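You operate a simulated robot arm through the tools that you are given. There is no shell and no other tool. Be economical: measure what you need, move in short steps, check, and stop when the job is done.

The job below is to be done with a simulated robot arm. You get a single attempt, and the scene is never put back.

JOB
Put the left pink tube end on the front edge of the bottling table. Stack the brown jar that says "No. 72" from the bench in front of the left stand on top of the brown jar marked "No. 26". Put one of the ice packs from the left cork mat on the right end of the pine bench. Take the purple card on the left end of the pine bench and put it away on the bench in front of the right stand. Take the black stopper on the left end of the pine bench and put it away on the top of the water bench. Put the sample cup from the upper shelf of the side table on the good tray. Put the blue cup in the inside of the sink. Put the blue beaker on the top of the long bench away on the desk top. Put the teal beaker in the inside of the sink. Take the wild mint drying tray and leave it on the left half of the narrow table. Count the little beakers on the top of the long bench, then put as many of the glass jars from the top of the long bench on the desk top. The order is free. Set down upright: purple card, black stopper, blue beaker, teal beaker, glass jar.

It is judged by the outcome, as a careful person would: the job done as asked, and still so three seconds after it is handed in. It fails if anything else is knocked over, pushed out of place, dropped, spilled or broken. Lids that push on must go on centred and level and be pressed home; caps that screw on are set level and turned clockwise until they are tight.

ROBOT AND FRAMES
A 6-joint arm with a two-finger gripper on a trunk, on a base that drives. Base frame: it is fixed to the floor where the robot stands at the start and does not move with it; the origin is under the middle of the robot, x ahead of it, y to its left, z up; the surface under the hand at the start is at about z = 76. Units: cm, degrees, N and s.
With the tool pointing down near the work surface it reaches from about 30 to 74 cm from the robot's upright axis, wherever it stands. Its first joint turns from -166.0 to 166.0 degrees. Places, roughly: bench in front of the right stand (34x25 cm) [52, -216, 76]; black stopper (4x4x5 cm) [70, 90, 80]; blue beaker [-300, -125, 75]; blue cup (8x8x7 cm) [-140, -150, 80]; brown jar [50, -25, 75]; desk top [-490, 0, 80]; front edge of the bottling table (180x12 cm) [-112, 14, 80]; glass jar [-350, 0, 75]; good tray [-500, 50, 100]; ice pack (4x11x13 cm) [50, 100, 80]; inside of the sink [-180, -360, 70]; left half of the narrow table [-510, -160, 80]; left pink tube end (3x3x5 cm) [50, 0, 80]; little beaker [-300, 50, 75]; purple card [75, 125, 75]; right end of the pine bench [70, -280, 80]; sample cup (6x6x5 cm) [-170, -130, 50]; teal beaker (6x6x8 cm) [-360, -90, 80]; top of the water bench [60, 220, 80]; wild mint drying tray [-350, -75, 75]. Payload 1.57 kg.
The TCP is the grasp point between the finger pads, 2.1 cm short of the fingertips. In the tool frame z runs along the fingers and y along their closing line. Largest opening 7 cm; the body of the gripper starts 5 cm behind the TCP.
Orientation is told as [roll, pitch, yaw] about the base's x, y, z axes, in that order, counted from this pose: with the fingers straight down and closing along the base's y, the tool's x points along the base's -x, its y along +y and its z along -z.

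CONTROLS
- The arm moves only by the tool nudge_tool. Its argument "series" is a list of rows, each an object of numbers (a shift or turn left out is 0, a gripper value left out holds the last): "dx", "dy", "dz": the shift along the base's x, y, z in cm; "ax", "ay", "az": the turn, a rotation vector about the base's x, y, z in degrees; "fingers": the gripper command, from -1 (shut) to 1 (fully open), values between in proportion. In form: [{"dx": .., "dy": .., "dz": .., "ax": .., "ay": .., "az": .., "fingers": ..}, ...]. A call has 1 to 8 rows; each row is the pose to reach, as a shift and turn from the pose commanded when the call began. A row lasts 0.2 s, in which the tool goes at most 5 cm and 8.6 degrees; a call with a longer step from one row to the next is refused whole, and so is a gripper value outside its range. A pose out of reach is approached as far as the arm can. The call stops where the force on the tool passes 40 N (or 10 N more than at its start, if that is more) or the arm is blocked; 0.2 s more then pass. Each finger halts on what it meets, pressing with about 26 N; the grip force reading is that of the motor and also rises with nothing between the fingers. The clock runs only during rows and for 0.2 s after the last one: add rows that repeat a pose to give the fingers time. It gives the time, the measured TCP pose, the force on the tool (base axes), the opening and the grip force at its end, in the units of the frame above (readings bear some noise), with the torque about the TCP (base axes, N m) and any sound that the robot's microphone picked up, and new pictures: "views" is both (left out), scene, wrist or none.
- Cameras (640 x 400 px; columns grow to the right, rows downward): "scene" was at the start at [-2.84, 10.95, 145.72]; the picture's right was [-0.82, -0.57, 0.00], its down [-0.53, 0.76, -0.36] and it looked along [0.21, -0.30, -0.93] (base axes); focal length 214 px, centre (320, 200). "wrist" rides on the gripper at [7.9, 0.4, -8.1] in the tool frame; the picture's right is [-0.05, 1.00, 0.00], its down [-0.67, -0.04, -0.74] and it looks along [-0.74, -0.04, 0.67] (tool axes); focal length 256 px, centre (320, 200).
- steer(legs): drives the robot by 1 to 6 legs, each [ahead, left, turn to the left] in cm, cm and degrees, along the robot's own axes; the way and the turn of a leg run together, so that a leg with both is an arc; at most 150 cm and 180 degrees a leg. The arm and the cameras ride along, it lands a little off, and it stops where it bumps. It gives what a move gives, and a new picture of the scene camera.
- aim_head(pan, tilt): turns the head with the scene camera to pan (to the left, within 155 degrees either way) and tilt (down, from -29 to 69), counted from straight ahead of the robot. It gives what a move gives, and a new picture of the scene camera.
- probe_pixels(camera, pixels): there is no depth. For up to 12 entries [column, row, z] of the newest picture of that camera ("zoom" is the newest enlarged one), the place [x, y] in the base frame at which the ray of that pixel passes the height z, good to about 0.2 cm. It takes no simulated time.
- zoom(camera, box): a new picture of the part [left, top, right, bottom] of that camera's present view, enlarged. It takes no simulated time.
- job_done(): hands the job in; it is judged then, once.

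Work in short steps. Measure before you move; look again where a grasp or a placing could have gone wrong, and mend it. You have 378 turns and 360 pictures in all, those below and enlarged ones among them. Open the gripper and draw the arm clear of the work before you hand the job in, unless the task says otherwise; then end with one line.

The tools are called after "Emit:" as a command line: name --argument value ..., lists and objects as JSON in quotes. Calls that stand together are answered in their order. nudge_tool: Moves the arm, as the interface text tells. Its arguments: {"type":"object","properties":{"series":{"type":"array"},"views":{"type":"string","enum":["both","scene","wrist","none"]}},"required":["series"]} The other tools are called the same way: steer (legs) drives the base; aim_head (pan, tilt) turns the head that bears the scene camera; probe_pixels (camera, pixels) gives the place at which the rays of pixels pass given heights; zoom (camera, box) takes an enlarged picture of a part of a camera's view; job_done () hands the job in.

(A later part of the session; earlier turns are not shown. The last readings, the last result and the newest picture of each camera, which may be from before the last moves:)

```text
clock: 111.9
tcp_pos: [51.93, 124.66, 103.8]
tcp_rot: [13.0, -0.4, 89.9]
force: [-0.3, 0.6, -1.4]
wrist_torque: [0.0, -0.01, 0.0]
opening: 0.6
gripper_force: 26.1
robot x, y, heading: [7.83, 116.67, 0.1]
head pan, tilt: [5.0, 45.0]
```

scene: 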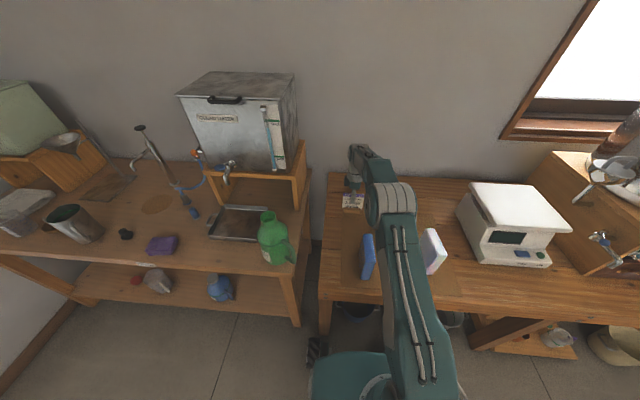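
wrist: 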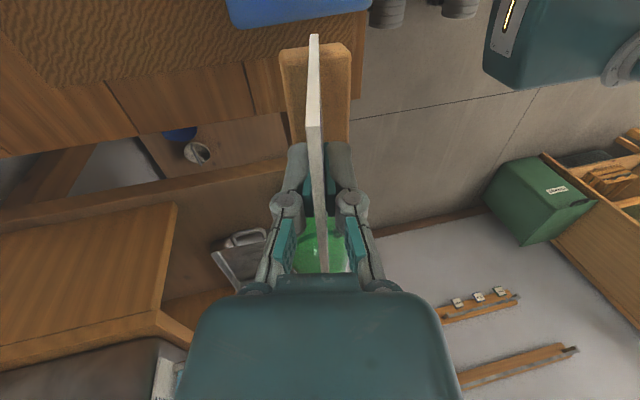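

Back up 40 and drive right along the aisle to y≈-216.

Emit:
steer --legs '[[-40, 0, 0], [0, -115, 0], [0, -115, 0], [0, -103, 0]]'

Emit:
aim_head --pan 0 --tilt 45

```text
clock: 130.1
tcp_pos: [14.47, -204.27, 103.86]
tcp_rot: [13.0, -0.2, 91.5]
force: [0.7, -0.6, -0.3]
wrist_torque: [-0.02, -0.02, 0.0]
opening: 0.63
gripper_force: 26.5
robot x, y, heading: [-29.48, -213.59, 1.3]
head pan, tilt: [5.0, 45.0]
```

scene: 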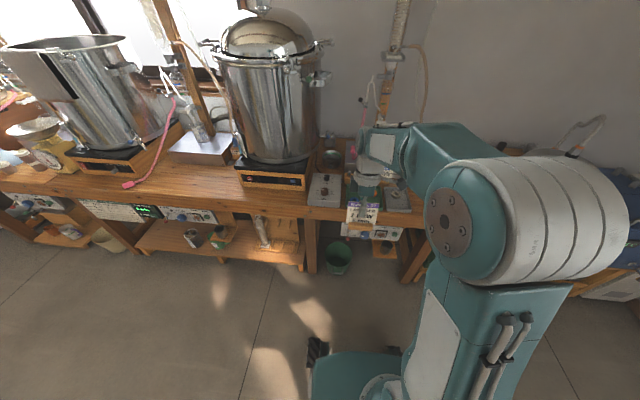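

```text
clock: 130.8
tcp_pos: [14.6, -204.31, 103.84]
tcp_rot: [13.1, -0.2, 91.5]
force: [0.1, 1.1, -0.4]
wrist_torque: [0.0, 0.01, -0.01]
opening: 0.61
gripper_force: 26.1
robot x, y, heading: [-29.27, -213.46, 1.4]
head pan, tilt: [0.0, 45.0]
```

scene: 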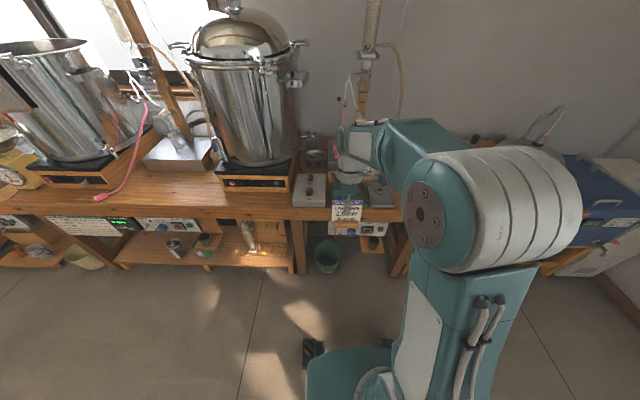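

Emit:
zoom --camera "scene" --box '[270, 120, 450, 240]'

Emit:
nudge_tool --series '[{"dy": 4}, {"dy": 8}, {"dy": 12}, {"dy": 16, "dz": 3}]' --views "both"

```text
3.33 times, centred on (360, 180) of scene
```

zoom: 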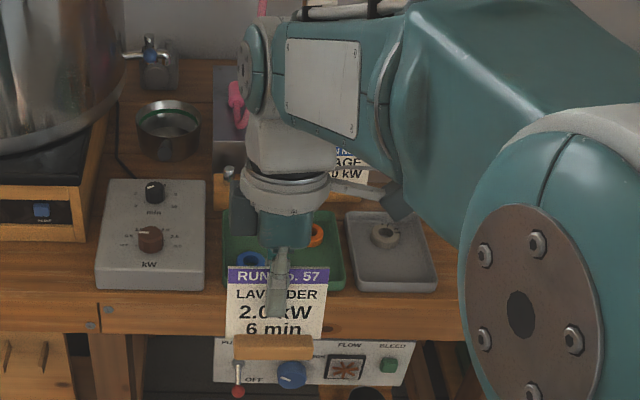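

```text
clock: 131.8
tcp_pos: [14.6, -188.04, 106.52]
tcp_rot: [13.1, -0.2, 91.5]
force: [0.3, 0.0, -1.0]
wrist_torque: [0.0, -0.01, -0.01]
opening: 0.6
gripper_force: 26.1
robot x, y, heading: [-29.27, -213.26, 1.2]
head pan, tilt: [0.0, 45.0]
```

scene: 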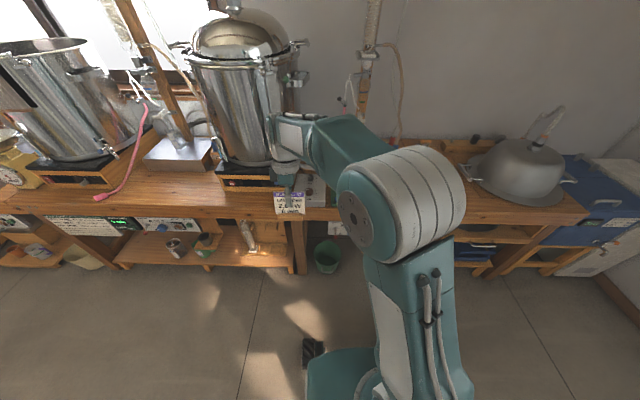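
wrist: 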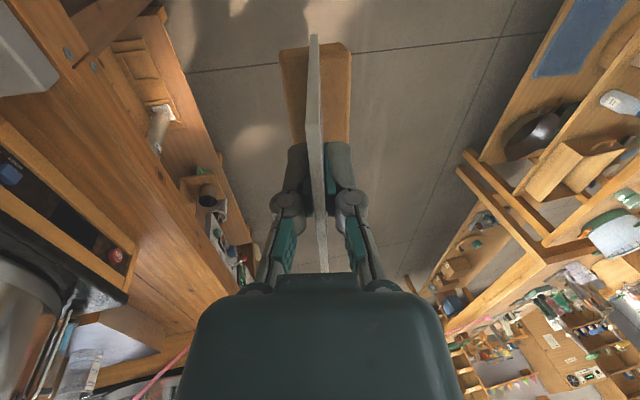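

The arm hides the target. I shift the base 45 cm right to see the target region at the left of the view.

Emit:
steer --legs '[[0, -45, 0]]'

Emit:
zoom --camera "scene" --box '[120, 120, 320, 250]'

```text
clock: 134.5
tcp_pos: [15.61, -232.45, 106.32]
tcp_rot: [13.0, -0.1, 91.1]
force: [-0.2, 0.1, -0.2]
wrist_torque: [0.02, 0.01, -0.02]
opening: 0.58
gripper_force: 26.4
robot x, y, heading: [-28.52, -257.69, 1.2]
head pan, tilt: [0.0, 45.0]
```

scene: 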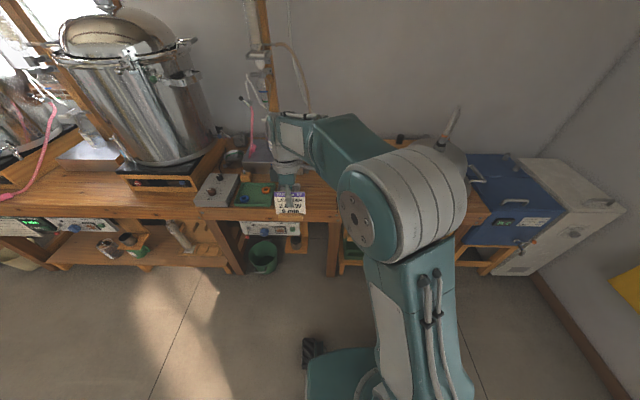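

```text
3.08 times, centred on (220, 185) of scene
```

zoom: 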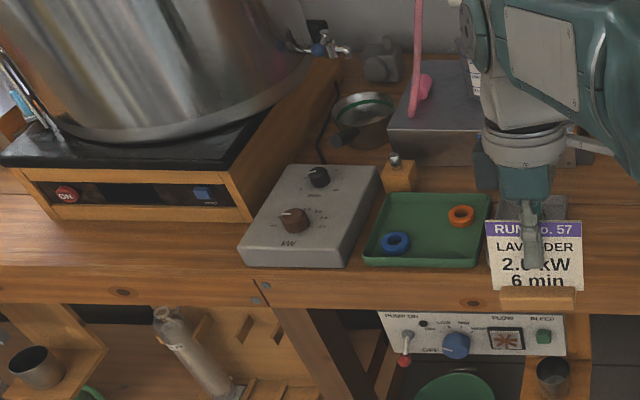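

I slide the hand left 24 cm to expose the area behind it.

Emit:
nudge_tool --series '[{"dy": 4.5}, {"dy": 9}, {"dy": 13.5}, {"dy": 18}, {"dy": 22}]' --views "scene"

Emit:
zoom --camera "scene" --box '[190, 110, 390, 240]'

```text
clock: 135.7
tcp_pos: [15.52, -210.83, 106.24]
tcp_rot: [13.1, -0.3, 91.1]
force: [-0.2, 0.3, 0.2]
wrist_torque: [0.0, 0.0, 0.01]
opening: 0.6
gripper_force: 26.6
robot x, y, heading: [-28.39, -257.42, 1.0]
head pan, tilt: [0.0, 45.0]
```

scene: 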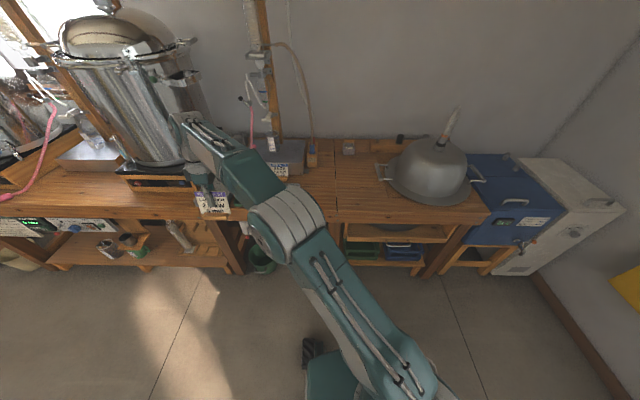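

```text
3.08 times, centred on (290, 175) of scene
```

zoom: 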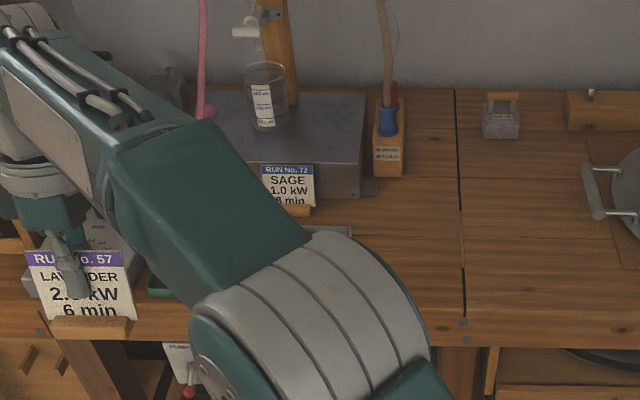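

I probe the free wood right of the sign and the stand box.

Emit:
probe_pixels --camera "zoom" --pixels '[[400, 230, 76], [400, 330, 76], [360, 225, 76], [300, 215, 76], [462, 330, 76], [375, 195, 76], [420, 270, 76]]'

```text
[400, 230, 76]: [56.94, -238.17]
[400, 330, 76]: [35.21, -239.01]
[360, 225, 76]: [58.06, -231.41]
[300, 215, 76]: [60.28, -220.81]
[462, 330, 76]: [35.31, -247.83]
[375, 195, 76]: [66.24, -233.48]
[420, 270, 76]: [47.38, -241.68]
```

I swing the hand to the robot's right side to get an unobstructed view of the region.

Emit:
nudge_tool --series '[{"dy": -5}, {"dy": -10}, {"dy": -15}, {"dy": -20}, {"dy": -25}, {"dy": -30}, {"dy": -35}, {"dy": -40}]' --views "none"

Emit:
nudge_tool --series '[{"dy": -5}, {"dy": -10}, {"dy": -15}, {"dy": -20}, {"dy": -25}, {"dy": -30}, {"dy": -35}]' --views "none"

Emit:
aim_head --pan 20 --tilt 45

Emit:
zoom --camera "scene" --box '[230, 120, 410, 240]'

```text
clock: 137.5
tcp_pos: [15.37, -251.25, 106.56]
tcp_rot: [13.0, -0.4, 91.2]
force: [-1.1, -0.4, -1.2]
wrist_torque: [0.03, -0.01, 0.01]
opening: 0.62
gripper_force: 25.5
robot x, y, heading: [-28.21, -257.67, 1.2]
head pan, tilt: [0.0, 45.0]
```

```text
clock: 139.1
tcp_pos: [16.03, -285.93, 106.73]
tcp_rot: [12.9, -0.5, 91.2]
force: [-0.2, -0.5, -1.1]
wrist_torque: [0.01, -0.04, -0.03]
opening: 0.59
gripper_force: 26.6
robot x, y, heading: [-28.28, -257.91, 1.4]
head pan, tilt: [0.0, 45.0]
```

```text
clock: 139.9
tcp_pos: [15.98, -285.81, 106.73]
tcp_rot: [13.0, -0.4, 91.2]
force: [1.2, 0.0, -0.4]
wrist_torque: [-0.01, 0.02, -0.03]
opening: 0.59
gripper_force: 26.2
robot x, y, heading: [-28.02, -257.61, 1.4]
head pan, tilt: [20.0, 45.0]
```

scene: 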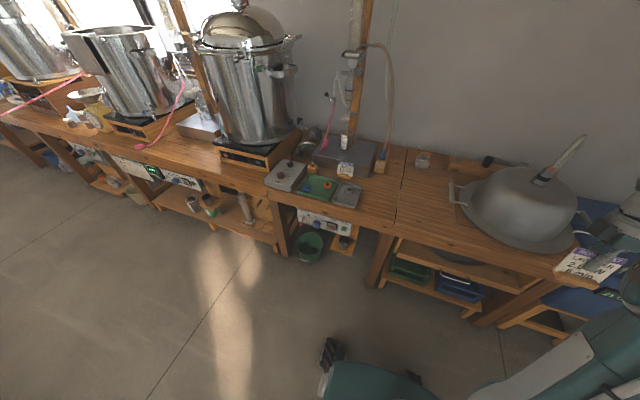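

```text
3.33 times, centred on (320, 180) of scene
```

zoom: 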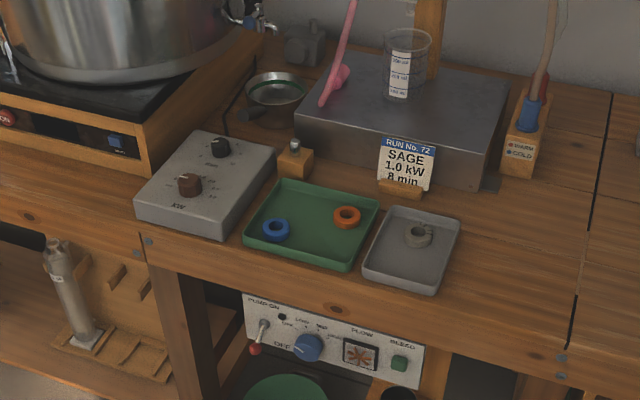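

Now clear: I map the objects' positions.

Emit:
probe_pixels --camera "zoom" --pixels '[[459, 222, 78], [432, 297, 76], [345, 270, 76], [402, 195, 76], [378, 190, 77], [428, 200, 77], [280, 182, 77], [215, 240, 76], [560, 350, 76], [488, 195, 76], [500, 240, 76], [375, 200, 78]]'

```text
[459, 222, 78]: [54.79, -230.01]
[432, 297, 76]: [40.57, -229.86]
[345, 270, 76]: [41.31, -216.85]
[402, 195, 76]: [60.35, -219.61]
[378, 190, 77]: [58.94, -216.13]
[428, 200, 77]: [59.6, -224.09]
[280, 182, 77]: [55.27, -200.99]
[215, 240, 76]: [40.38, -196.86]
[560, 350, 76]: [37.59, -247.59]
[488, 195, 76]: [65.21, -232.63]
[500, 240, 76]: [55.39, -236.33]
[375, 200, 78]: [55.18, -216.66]
```

Free spot: right of the SAGE sign, x≈58.5, y≈-229.3 (between grey tray back x≈55 and stand box x≈65). I bring the hand back to centre first.

Emit:
nudge_tool --series '[{"dy": 5}, {"dy": 10}, {"dy": 15}, {"dy": 20}, {"dy": 25}, {"dy": 30}, {"dy": 35}]' --views "none"

Emit:
probe_pixels --camera "scene" --pixels '[[305, 262, 0], [345, 175, 85], [383, 152, 88], [345, 150, 84], [384, 172, 76]]'

```text
clock: 141.5
tcp_pos: [15.7, -251.0, 106.55]
tcp_rot: [13.1, -0.4, 91.0]
force: [0.7, 0.5, -0.5]
wrist_torque: [-0.02, 0.01, 0.01]
opening: 0.58
gripper_force: 25.7
robot x, y, heading: [-28.58, -257.88, 1.3]
head pan, tilt: [20.0, 45.0]
```

```text
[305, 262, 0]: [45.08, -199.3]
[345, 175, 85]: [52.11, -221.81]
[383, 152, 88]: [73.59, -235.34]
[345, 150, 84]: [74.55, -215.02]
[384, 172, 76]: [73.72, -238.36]
```

Emit:
steer --legs '[[22, 20, -1.3]]'

Emit:
nudge_tool --series '[{"dx": 4}, {"dx": 8}, {"dx": 12}, {"dx": 16}]' --views "both"

```text
clock: 143.6
tcp_pos: [37.85, -232.16, 106.53]
tcp_rot: [13.0, -0.5, 89.4]
force: [0.2, 0.0, -1.1]
wrist_torque: [0.01, 0.01, 0.01]
opening: 0.6
gripper_force: 25.8
robot x, y, heading: [-6.42, -237.58, -0.6]
head pan, tilt: [20.0, 45.0]
```

scene: 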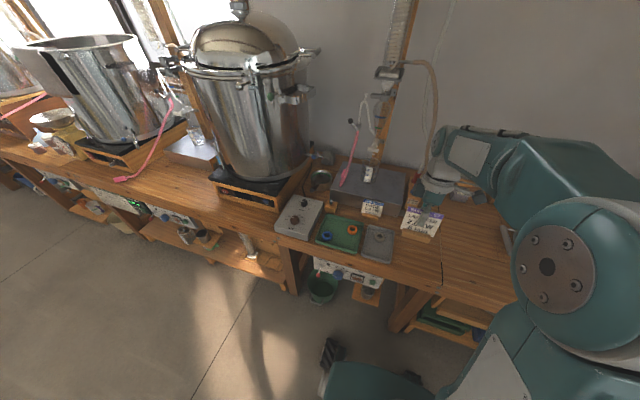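

```text
clock: 144.6
tcp_pos: [54.05, -231.74, 106.26]
tcp_rot: [13.0, -0.3, 89.4]
force: [-0.5, 0.3, 0.9]
wrist_torque: [-0.03, -0.06, -0.01]
opening: 0.6
gripper_force: 26.9
robot x, y, heading: [-6.78, -237.63, -0.6]
head pan, tilt: [20.0, 45.0]
```

scene: 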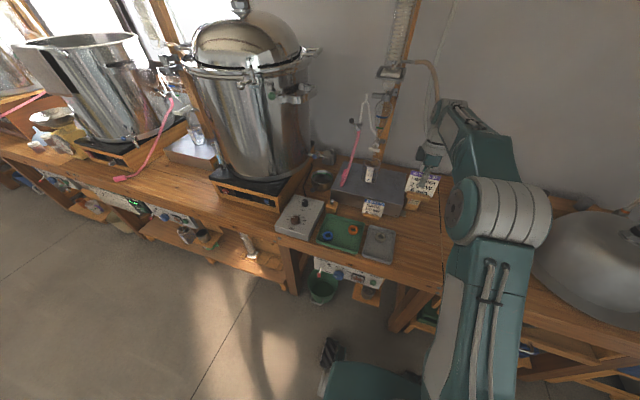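
wrist: 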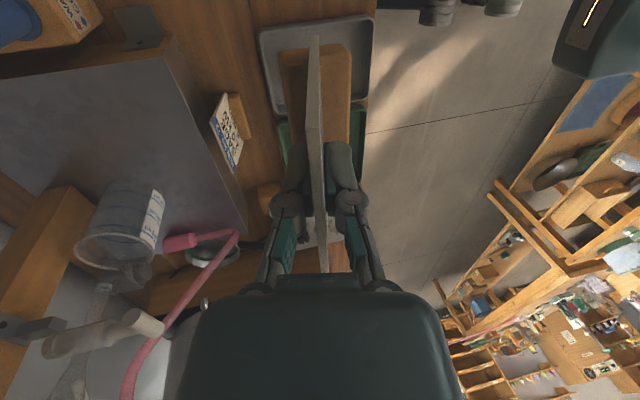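

Emit:
probe_pixels --camera "wrist" --pixels '[[262, 40, 78], [240, 95, 77], [222, 110, 84], [163, 55, 84], [172, 100, 76], [270, 115, 78], [373, 20, 78]]'

Emit:
zoom --camera "wrist" --box '[130, 0, 390, 200]'

```text
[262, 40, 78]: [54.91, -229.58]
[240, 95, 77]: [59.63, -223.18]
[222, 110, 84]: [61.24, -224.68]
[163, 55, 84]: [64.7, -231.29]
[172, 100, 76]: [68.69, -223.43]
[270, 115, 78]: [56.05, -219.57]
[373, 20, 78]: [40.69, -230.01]
```

```text
2.00 times, centred on (260, 100) of wrist
```

zoom: 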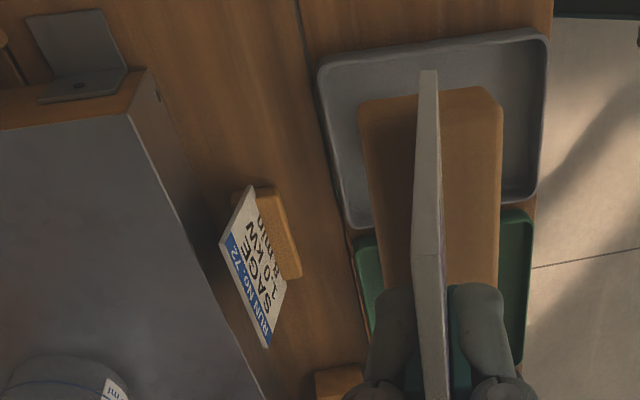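

Target TCP (60.7,-229.8). Move over and descend to ~5 cm above.

Emit:
nudge_tool --series '[{"dx": 3.5, "dy": 1}, {"dx": 6.65, "dy": 1.95}, {"dx": 6.65, "dy": 1.95, "dz": -4.5}, {"dx": 6.65, "dy": 1.95, "dz": -9}, {"dx": 6.65, "dy": 1.95, "dz": -13.5}, {"dx": 6.65, "dy": 1.95, "dz": -18}, {"dx": 6.65, "dy": 1.95, "dz": -18}]' --views "both"

Emit:
zoom --camera "scene" --box '[330, 130, 490, 270]'

```text
clock: 146.2
tcp_pos: [60.42, -230.14, 88.48]
tcp_rot: [13.1, -0.2, 89.4]
force: [-0.8, 0.3, -0.6]
wrist_torque: [-0.02, 0.0, -0.02]
opening: 0.62
gripper_force: 26.1
out of reach, approached as far as the arm can: row 2
robot x, y, heading: [-6.38, -237.23, -0.8]
head pan, tilt: [20.0, 45.0]
```

scene: 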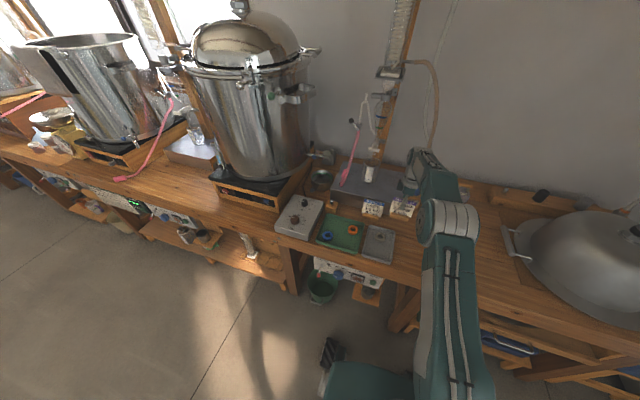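
wrist: 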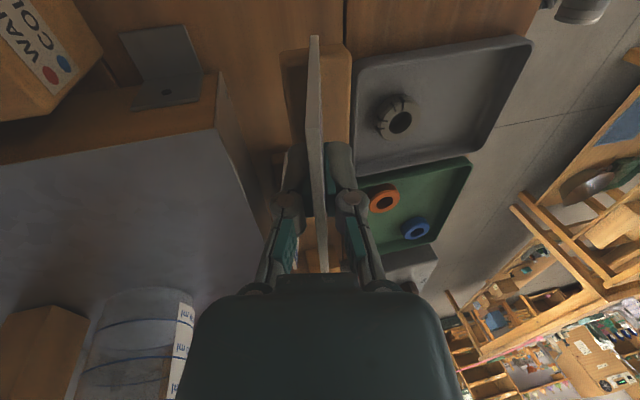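

```text
2.86 times, centred on (410, 200) of scene
```

zoom: 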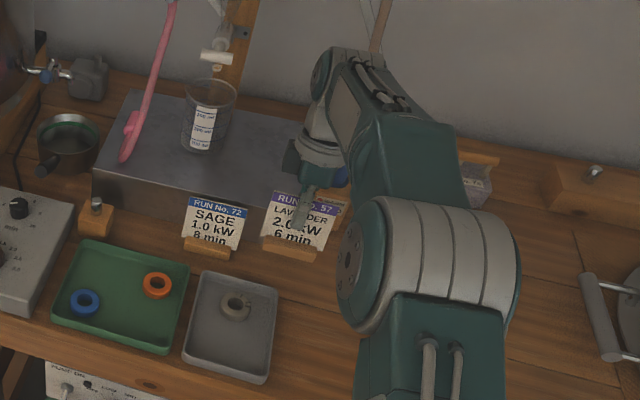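

Clear of the SAGE sign and trays. I lower in small steps to contact.

Emit:
nudge_tool --series '[{"dz": -2}, {"dz": -4}, {"dz": -5}, {"dz": -5.6}, {"dz": -6.1}, {"dz": -6.1}]' --views "wrist"

```text
clock: 147.6
tcp_pos: [60.52, -229.89, 82.48]
tcp_rot: [13.0, -0.2, 89.5]
force: [-0.6, 0.3, -0.9]
wrist_torque: [0.03, -0.01, 0.0]
opening: 0.58
gripper_force: 25.8
robot x, y, heading: [-6.21, -237.33, -0.6]
head pan, tilt: [20.0, 45.0]
```

wrist: 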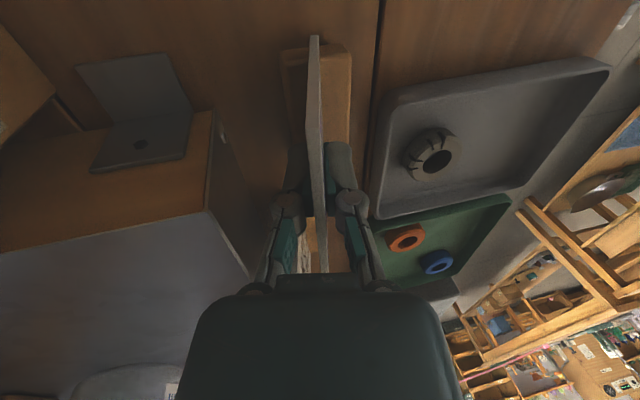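

Nearly there; no contact yet. Continue with 0.2–0.3 cm steps.

Emit:
nudge_tool --series '[{"dz": -0.25}, {"dz": -0.5}, {"dz": -0.75}]' --views "none"

```text
clock: 148.4
tcp_pos: [60.57, -229.9, 81.98]
tcp_rot: [12.7, -0.4, 89.4]
force: [-4.8, -0.1, 30.4]
wrist_torque: [-0.05, 0.21, -0.1]
opening: 0.58
gripper_force: 25.9
robot x, y, heading: [-6.67, -236.57, -0.5]
head pan, tilt: [20.0, 45.0]
```

Contact (30 N). Ease up 0.3, open moderately, and retreat along the tilted axis.

Emit:
nudge_tool --series '[{"dz": 0.3, "fingers": -1}, {"dz": 0.3, "fingers": -0.7}, {"dz": 0.3, "fingers": -0.3}, {"dz": 0.3, "fingers": -0.2}, {"dx": 0.6, "dz": 2.8}, {"dx": 1.4, "dz": 6.3}, {"dx": 2.3, "dz": 10}, {"dx": 2.3, "dz": 14}]' --views "both"

Emit:
zoom --camera "scene" --box '[330, 130, 490, 270]'

```text
clock: 150.2
tcp_pos: [62.06, -230.06, 95.65]
tcp_rot: [13.1, -0.3, 89.5]
force: [0.3, 0.0, -1.7]
wrist_torque: [0.03, 0.04, -0.02]
opening: 2.79
gripper_force: 0.2
out of reach, approached as far as the arm can: row 8
robot x, y, heading: [-6.29, -236.93, -0.6]
head pan, tilt: [20.0, 45.0]
```

scene: 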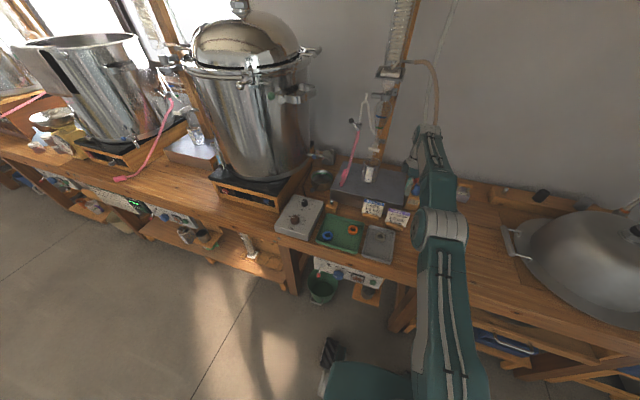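
wrist: 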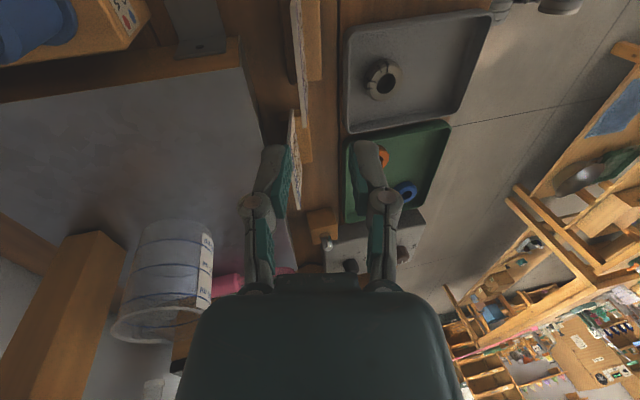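

```text
2.86 times, centred on (410, 200) of scene
```

zoom: 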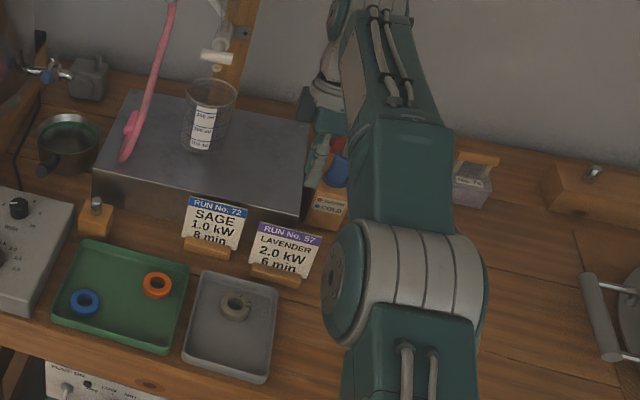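

Card stands upright. I retract and undo the tilt/yaw, then look at the right end for ice-pack space.

Emit:
nudge_tool --series '[{"dx": -3, "dz": 3}, {"dx": -6.5, "dz": 6, "ay": -6.5}, {"dx": -10, "dz": 9, "ay": -13}, {"dx": -14, "dz": 10, "ay": -13}, {"dx": -18, "dz": 10, "ay": -13}]' --views "none"

Emit:
nudge_tool --series '[{"az": -8.5}, {"az": -17}, {"az": -25.5}, {"az": -34}, {"az": -42.5}, {"az": -51}, {"az": -59.5}, {"az": -68}]' --views "none"

Emit:
nudge_tool --series '[{"az": -8.5}, {"az": -17}, {"az": -21.5}]' --views "none"

Emit:
aim_head --pan -30 --tilt 45

```text
clock: 151.4
tcp_pos: [43.83, -230.35, 105.24]
tcp_rot: [0.0, -0.5, 89.6]
force: [0.3, 0.0, -0.6]
wrist_torque: [0.0, 0.01, 0.01]
opening: 2.8
gripper_force: 0.1
robot x, y, heading: [-6.46, -237.47, -0.6]
head pan, tilt: [20.0, 45.0]
```

```text
clock: 153.2
tcp_pos: [43.96, -229.92, 105.56]
tcp_rot: [-0.1, -0.4, 21.4]
force: [-0.6, 0.0, 0.8]
wrist_torque: [0.01, -0.01, -0.01]
opening: 2.8
gripper_force: 0.0
robot x, y, heading: [-6.35, -237.23, -0.5]
head pan, tilt: [20.0, 45.0]
```

```text
clock: 154.0
tcp_pos: [43.84, -229.97, 105.6]
tcp_rot: [-0.1, -0.4, 0.0]
force: [0.3, 0.3, 0.7]
wrist_torque: [-0.05, -0.02, -0.03]
opening: 2.8
gripper_force: 0.0
robot x, y, heading: [-6.36, -237.39, -0.4]
head pan, tilt: [20.0, 45.0]
```

```text
clock: 155.2
tcp_pos: [43.91, -229.97, 105.4]
tcp_rot: [-0.2, -0.4, 0.1]
force: [0.1, 0.3, 0.4]
wrist_torque: [-0.02, 0.02, 0.01]
opening: 2.78
gripper_force: 0.0
robot x, y, heading: [-6.22, -237.24, -0.6]
head pan, tilt: [-30.0, 45.0]
```

scene: 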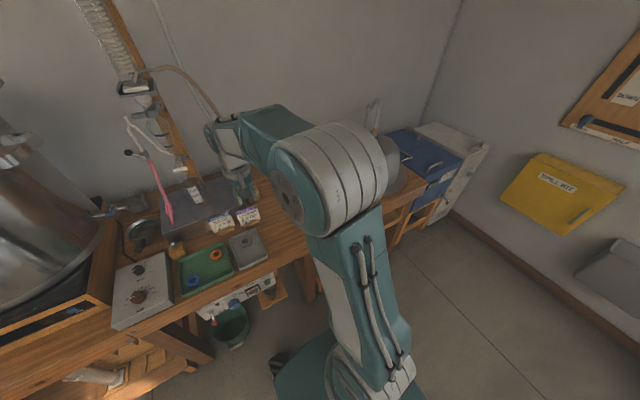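

Now fetch an ice pack: back up and drive left along the aisle to y≈95.

Emit:
steer --legs '[[-25, 0, 0.5], [0, 115, 0], [0, 115, 0], [0, 105, 0]]'

Emit:
aim_head --pan 0 --tilt 45

```text
clock: 172.5
tcp_pos: [14.41, 97.37, 105.57]
tcp_rot: [-0.1, -0.3, 1.3]
force: [0.0, 0.3, 0.5]
wrist_torque: [-0.03, 0.02, 0.03]
opening: 2.81
gripper_force: 0.0
robot x, y, heading: [-35.84, 89.12, 0.7]
head pan, tilt: [-30.0, 45.0]
```

scene: 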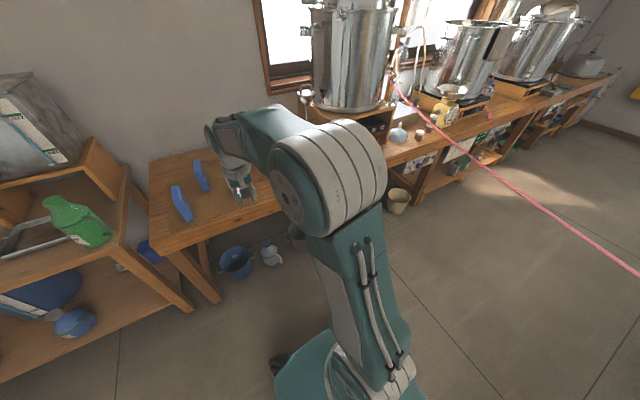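

```text
clock: 173.5
tcp_pos: [14.39, 97.51, 105.51]
tcp_rot: [0.0, -0.4, 1.2]
force: [-0.2, -0.3, 0.6]
wrist_torque: [0.0, -0.01, 0.01]
opening: 2.77
gripper_force: 0.0
robot x, y, heading: [-35.46, 88.77, 0.6]
head pan, tilt: [0.0, 45.0]
```

scene: 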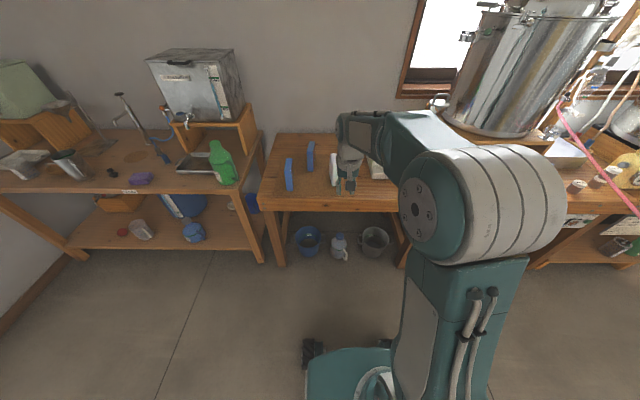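

Drive ahead 28 and view the white pack with the wrist camera.

Emit:
steer --legs '[[28, 0, -0.5]]'

Emit:
nudge_tool --series '[{"fingers": 1}, {"fingers": 1}]' --views "wrist"

```text
clock: 175.4
tcp_pos: [42.62, 97.74, 105.49]
tcp_rot: [-0.1, -0.4, 1.1]
force: [0.1, -0.1, -0.5]
wrist_torque: [0.01, 0.02, -0.01]
opening: 2.83
gripper_force: 0.1
robot x, y, heading: [-7.69, 89.03, 0.5]
head pan, tilt: [0.0, 45.0]
```

scene: 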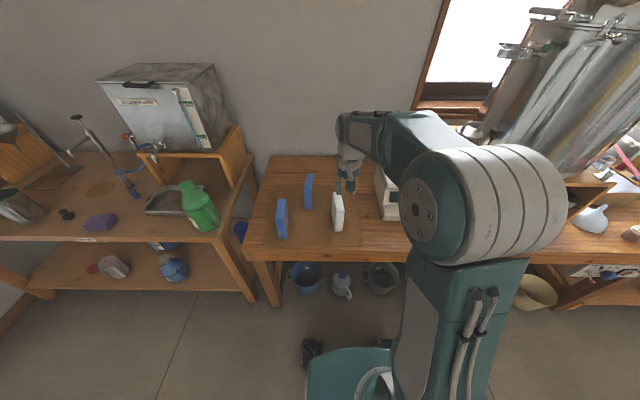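

```text
clock: 176.0
tcp_pos: [42.64, 97.74, 105.53]
tcp_rot: [-0.1, -0.4, 1.2]
force: [-0.6, -0.4, 0.5]
wrist_torque: [0.0, -0.05, 0.03]
opening: 7.0
gripper_force: 0.0
robot x, y, heading: [-7.43, 89.46, 0.4]
head pan, tilt: [0.0, 45.0]
```

wrist: 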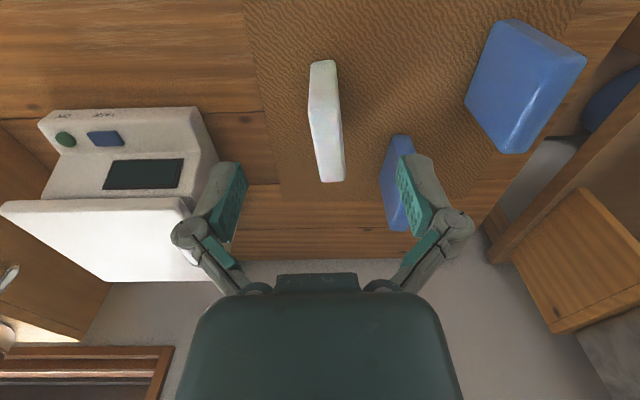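

Emit:
zoom --camera "wrist" --box '[250, 40, 410, 200]'

Emit:
probe_pixels --camera "wrist" --pixels '[[322, 62, 76.3], [319, 181, 89], [345, 179, 89], [312, 112, 89], [336, 106, 89], [313, 98, 88], [320, 181, 88]]'

```text
2.50 times, centred on (330, 120) of wrist
```

zoom: 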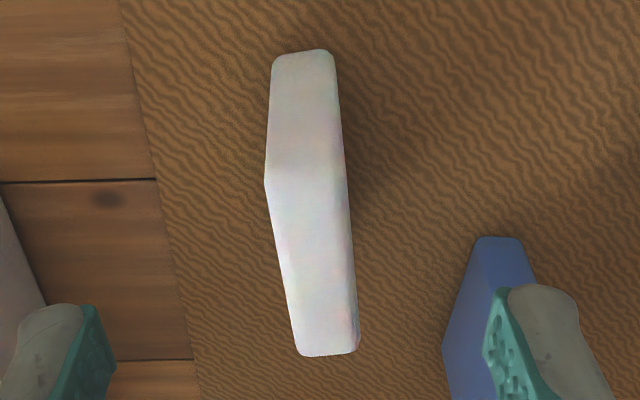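

```text
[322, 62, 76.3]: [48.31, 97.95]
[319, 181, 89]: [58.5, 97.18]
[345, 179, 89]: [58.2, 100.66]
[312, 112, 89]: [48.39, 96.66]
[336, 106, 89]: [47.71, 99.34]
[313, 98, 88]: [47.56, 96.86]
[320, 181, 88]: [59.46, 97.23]
```

White pack: centre (53.4,98.4), yaw ≈5.5°, top ≈89. I position above, rotated, then lower.

Emit:
nudge_tool --series '[{"dx": 4, "dy": 0.3, "az": 2}, {"dx": 8, "dy": 0.6, "az": 4.5}, {"dx": 10.8, "dy": 0.7, "dz": -3, "az": 4.5}, {"dx": 10.8, "dy": 0.7, "dz": -7.5, "az": 4.5}, {"dx": 10.8, "dy": 0.7, "dz": -11, "az": 4.5}, {"dx": 10.8, "dy": 0.7, "dz": -11, "az": 4.5}]' --views "wrist"

```text
clock: 177.4
tcp_pos: [53.19, 98.8, 94.49]
tcp_rot: [-0.1, -0.5, 5.7]
force: [0.2, -0.2, -0.1]
wrist_torque: [0.0, -0.02, 0.01]
opening: 7.0
gripper_force: 0.1
robot x, y, heading: [-7.13, 89.5, 0.9]
head pan, tilt: [0.0, 45.0]
```

wrist: 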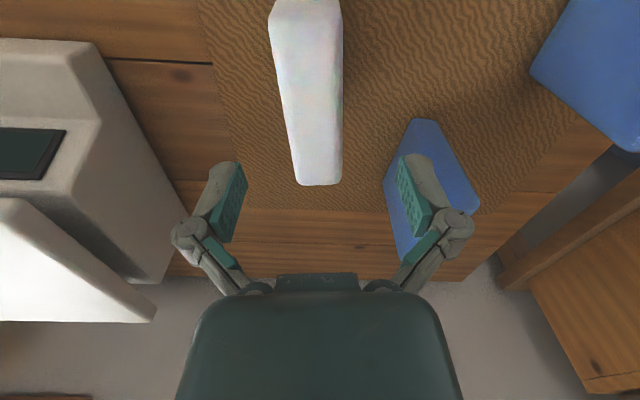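

Slight residual yaw (~3°) ; correct and descend to z≈85, then close.

Emit:
nudge_tool --series '[{"dy": -0.2, "az": 3, "dz": -3}, {"dy": -0.2, "az": 3, "dz": -6.5}, {"dy": -0.2, "az": 3, "dz": -9.5}, {"dy": -0.2, "az": 3, "dz": -9.5}, {"dy": -0.2, "az": 3, "dz": -9.5, "fingers": -1}, {"dy": -0.2, "az": 3, "dz": -9.5, "fingers": -1}, {"dy": -0.2, "az": 3, "dz": -9.5, "fingers": -1}, {"dy": -0.2, "az": 3, "dz": -5, "fingers": -1}]' --views "wrist"

```text
clock: 179.2
tcp_pos: [53.35, 98.18, 89.49]
tcp_rot: [-0.2, -0.2, 8.8]
force: [0.0, 0.3, -4.6]
wrist_torque: [0.01, 0.02, 0.02]
opening: 3.39
gripper_force: 26.0
robot x, y, heading: [-7.57, 89.5, 0.4]
head pan, tilt: [0.0, 45.0]
```

wrist: 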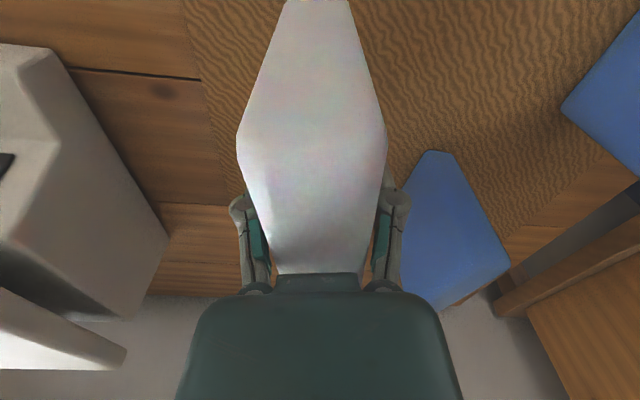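

Held (~0.46 kg). Bottom is ≈8.7 cm below TCP. Lift and retract.

Emit:
nudge_tool --series '[{"dz": 4.5}, {"dz": 9}, {"dz": 13.5}, {"dz": 18}, {"dx": -4, "dz": 20}, {"dx": -8, "dz": 20}, {"dx": -12, "dz": 20}]' --views "none"

Emit:
steer --legs '[[-26, 0, 0], [0, -115, 0], [0, -115, 0], [0, -115, 0]]'

Emit:
aim_head --pan -20 --tilt 40

```text
clock: 180.8
tcp_pos: [41.48, 98.32, 109.53]
tcp_rot: [-0.1, -0.5, 8.7]
force: [0.0, -0.1, -5.0]
wrist_torque: [0.0, 0.05, 0.0]
opening: 3.38
gripper_force: 26.0
robot x, y, heading: [-7.15, 89.68, 0.8]
head pan, tilt: [0.0, 45.0]
```

```text
clock: 199.0
tcp_pos: [32.95, -242.73, 109.55]
tcp_rot: [-0.1, -0.5, 12.0]
force: [0.0, -0.5, -2.7]
wrist_torque: [0.03, 0.0, 0.02]
opening: 3.39
gripper_force: 25.9
robot x, y, heading: [-15.52, -254.21, 3.9]
head pan, tilt: [0.0, 45.0]
```

scene: 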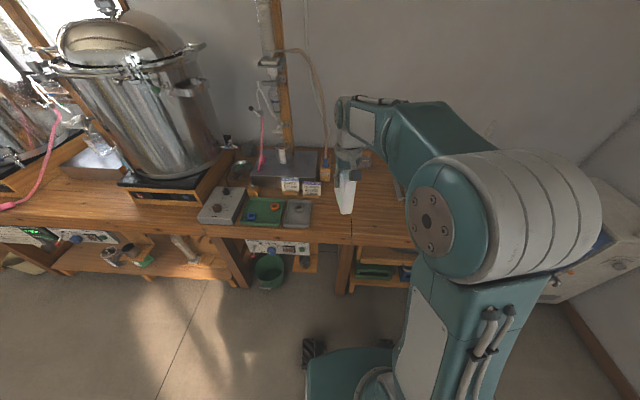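

```text
clock: 199.8
tcp_pos: [32.88, -242.82, 109.47]
tcp_rot: [-0.1, -0.5, 12.0]
force: [0.3, 0.6, -3.8]
wrist_torque: [0.01, 0.07, 0.01]
opening: 3.38
gripper_force: 25.4
robot x, y, heading: [-15.36, -254.38, 3.6]
head pan, tilt: [-20.0, 40.0]
```

scene: 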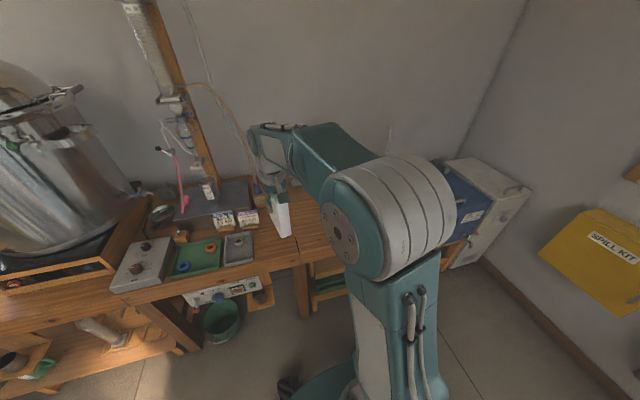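

Emit:
nudge_tool --series '[{"dy": 4}, {"dy": 8}, {"dy": 12}, {"dy": 16}, {"dy": 20}]' --views "both"

Emit:
aim_head --pan -10 --tilt 50

```text
clock: 201.1
tcp_pos: [33.01, -222.69, 109.5]
tcp_rot: [-0.2, -0.4, 11.9]
force: [0.3, 0.4, -2.9]
wrist_torque: [0.01, 0.04, -0.02]
opening: 3.36
gripper_force: 26.5
robot x, y, heading: [-15.35, -254.52, 4.0]
head pan, tilt: [-20.0, 40.0]
```

scene: 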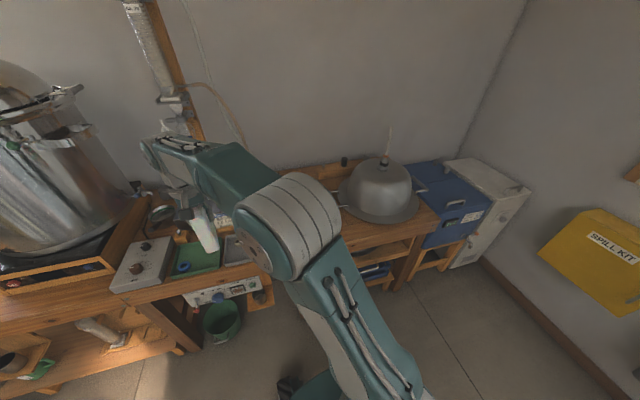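
wrist: 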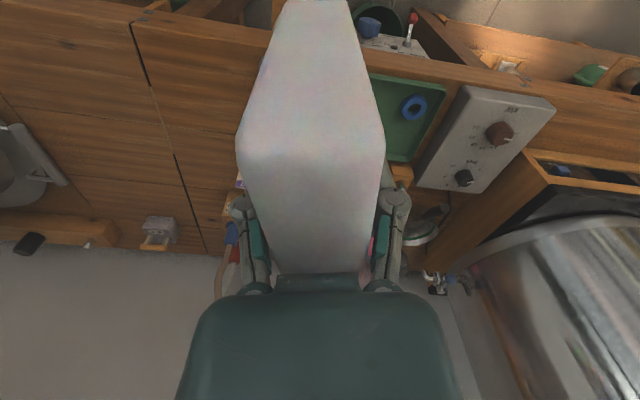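

```text
clock: 201.8
tcp_pos: [33.0, -222.89, 109.4]
tcp_rot: [0.0, -0.4, 12.0]
force: [0.6, -0.1, -3.7]
wrist_torque: [-0.01, 0.02, -0.01]
opening: 3.38
gripper_force: 26.1
robot x, y, heading: [-15.64, -254.9, 3.7]
head pan, tilt: [-10.0, 50.0]
```

scene: 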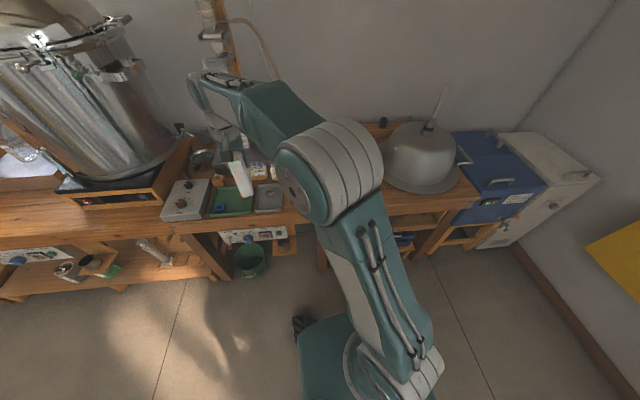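

I probe the seam, wok handle, and bench ends in both views.

Emit:
probe_pixels --camera "wrist" --pixels '[[132, 22, 76], [175, 155, 76], [60, 182, 78], [20, 120, 78], [90, 60, 76], [110, 130, 76], [80, 215, 78], [160, 220, 78], [0, 150, 78]]'

Emit:
probe_pixels --camera "scene" --pixels '[[480, 197, 76], [385, 215, 76], [385, 185, 77], [420, 195, 77], [460, 180, 77], [395, 210, 76]]'

Emit:
zoom --camera "scene" --box '[340, 100, 520, 240]'

```text
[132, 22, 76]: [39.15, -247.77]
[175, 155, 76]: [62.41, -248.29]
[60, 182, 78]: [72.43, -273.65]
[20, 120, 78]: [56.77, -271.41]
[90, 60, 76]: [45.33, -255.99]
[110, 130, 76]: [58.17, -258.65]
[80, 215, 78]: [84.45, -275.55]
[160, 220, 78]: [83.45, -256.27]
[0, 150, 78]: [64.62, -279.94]
```

```text
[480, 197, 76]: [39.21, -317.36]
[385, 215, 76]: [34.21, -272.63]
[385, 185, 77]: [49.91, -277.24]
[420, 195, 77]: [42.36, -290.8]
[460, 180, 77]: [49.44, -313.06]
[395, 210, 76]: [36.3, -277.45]
```

```text
2.86 times, centred on (430, 170) of scene
```

zoom: 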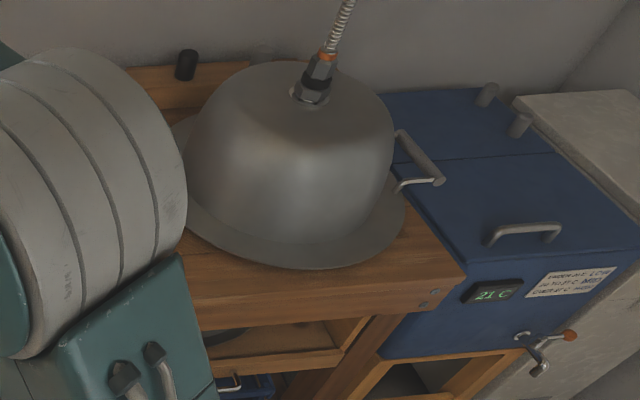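

Free wood between seam (y≈-248) and wok handle (y≈-271). Target (55,-259). Drive 8 ahead and swing the hand right.

Emit:
steer --legs '[[8, 0, -3.7]]'

Emit:
nudge_tool --series '[{"dy": -4.8}, {"dy": -9.6}, {"dy": -14.4}, {"dy": -19.2}, {"dy": -24}, {"dy": -28.8}, {"dy": -33.6}, {"dy": -36}]' --views "wrist"

```text
clock: 202.8
tcp_pos: [42.99, -225.68, 109.37]
tcp_rot: [-0.3, -0.4, 8.2]
force: [-0.2, 0.3, -3.4]
wrist_torque: [-0.01, 0.01, 0.0]
opening: 3.36
gripper_force: 26.1
robot x, y, heading: [-7.43, -254.0, 0.1]
head pan, tilt: [-10.0, 50.0]
```

scene: 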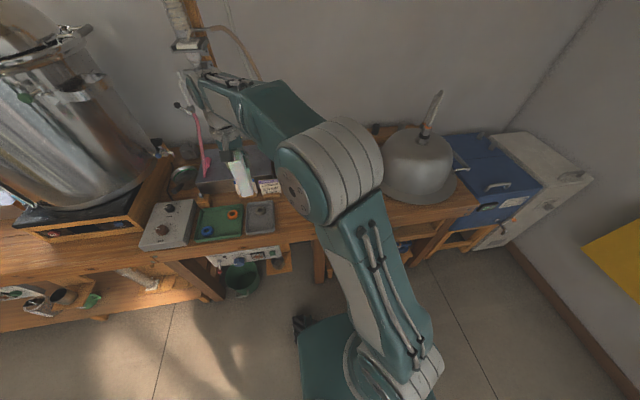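

```text
clock: 204.6
tcp_pos: [43.04, -262.07, 109.38]
tcp_rot: [0.0, -0.6, 8.2]
force: [0.6, 0.0, -4.4]
wrist_torque: [0.02, 0.03, -0.02]
opening: 3.39
gripper_force: 26.8
robot x, y, heading: [-7.37, -253.95, 0.1]
head pan, tilt: [-10.0, 50.0]
```

wrist: 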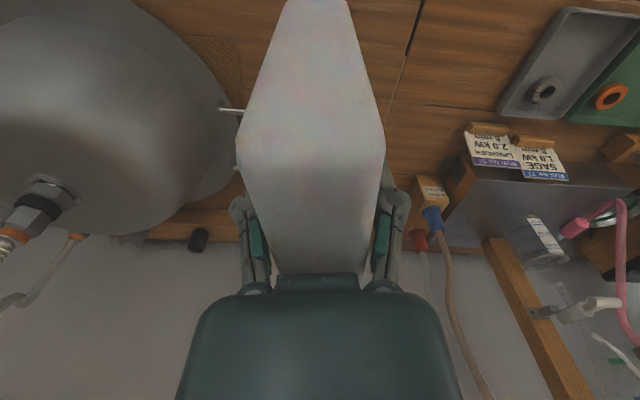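

Emit:
probe_pixels --camera "wrist" --pixels '[[240, 112, 80], [240, 112, 88], [235, 150, 78], [200, 60, 95]]'

Emit:
nudge_tool --series '[{"dx": 2, "dy": 4.3}, {"dx": 6, "dy": 4.3}, {"dx": 9, "dy": 4.3, "dz": -3}, {"dx": 11, "dy": 4.3, "dz": -7}, {"dx": 11, "dy": 4.3, "dz": -11}, {"dx": 11, "dy": 4.3, "dz": -15}, {"dx": 11, "dy": 4.3, "dz": -19}, {"dx": 11, "dy": 4.3, "dz": -19}]' --views "both"

```text
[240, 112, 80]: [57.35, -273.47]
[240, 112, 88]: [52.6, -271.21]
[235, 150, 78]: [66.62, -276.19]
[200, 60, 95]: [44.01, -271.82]
```

```text
clock: 206.4
tcp_pos: [53.78, -257.64, 90.39]
tcp_rot: [-0.1, -0.5, 8.4]
force: [0.3, -1.1, -4.1]
wrist_torque: [0.0, 0.01, -0.03]
opening: 3.37
gripper_force: 25.9
robot x, y, heading: [-7.35, -254.33, -0.0]
head pan, tilt: [-10.0, 50.0]
```

scene: 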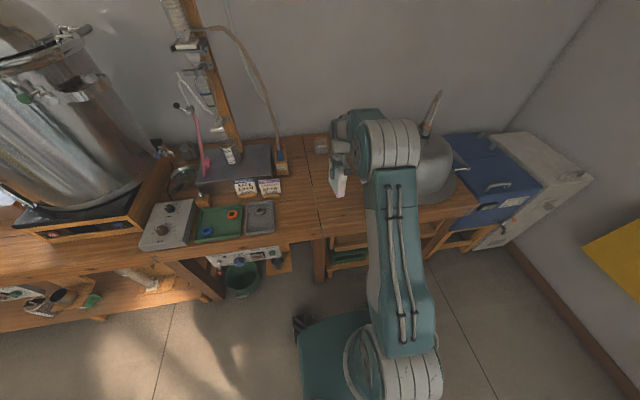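
wrist: 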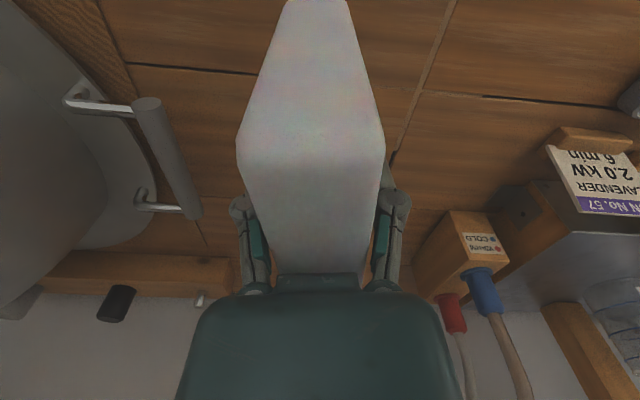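

Clear all around. Lower to contact (expected TCP ≈84.7 or a bit lower).

Emit:
nudge_tool --series '[{"dz": -2.5}, {"dz": -4.5}, {"dz": -5.2}, {"dz": -5.6}, {"dz": -6}, {"dz": -6.4}]' --views "none"

```text
clock: 207.8
tcp_pos: [54.03, -257.75, 84.89]
tcp_rot: [-0.3, -0.9, 8.3]
force: [-5.9, 0.5, 11.7]
wrist_torque: [0.44, -0.33, 0.19]
opening: 3.35
gripper_force: 25.6
robot x, y, heading: [-7.41, -254.05, -0.2]
head pan, tilt: [-10.0, 50.0]
stopped in row 6: the force on the tool passed its limit at 45 N (the readings are from after the stop); the commanded pose is now the measured one
```

Contact. Ease 0.2 up, open, and lift.

Emit:
nudge_tool --series '[{"dz": 0.2, "ay": 0.4, "fingers": -1}, {"dz": 0.2, "ay": 0.4, "fingers": 0.2}, {"dz": 0.2, "ay": 0.4, "fingers": 0.6}, {"dz": 0.2, "ay": 0.4, "fingers": 0.9}, {"dz": 4, "fingers": 0.9}, {"dz": 8, "fingers": 0.9}, {"dz": 12, "fingers": 0.9}, {"dz": 16, "fingers": 0.9}]' --views "both"

```text
clock: 209.6
tcp_pos: [54.04, -257.66, 100.73]
tcp_rot: [-0.1, -0.8, 8.3]
force: [0.1, 0.9, -0.1]
wrist_torque: [0.04, 0.02, 0.0]
opening: 6.66
gripper_force: 0.0
robot x, y, heading: [-7.77, -253.95, -0.0]
head pan, tilt: [-10.0, 50.0]
```

scene: 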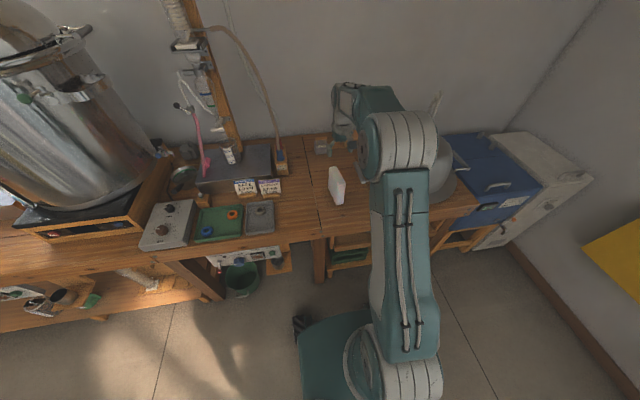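
wrist: 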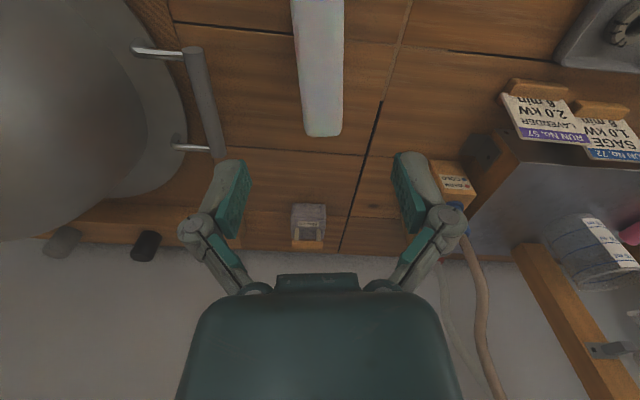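

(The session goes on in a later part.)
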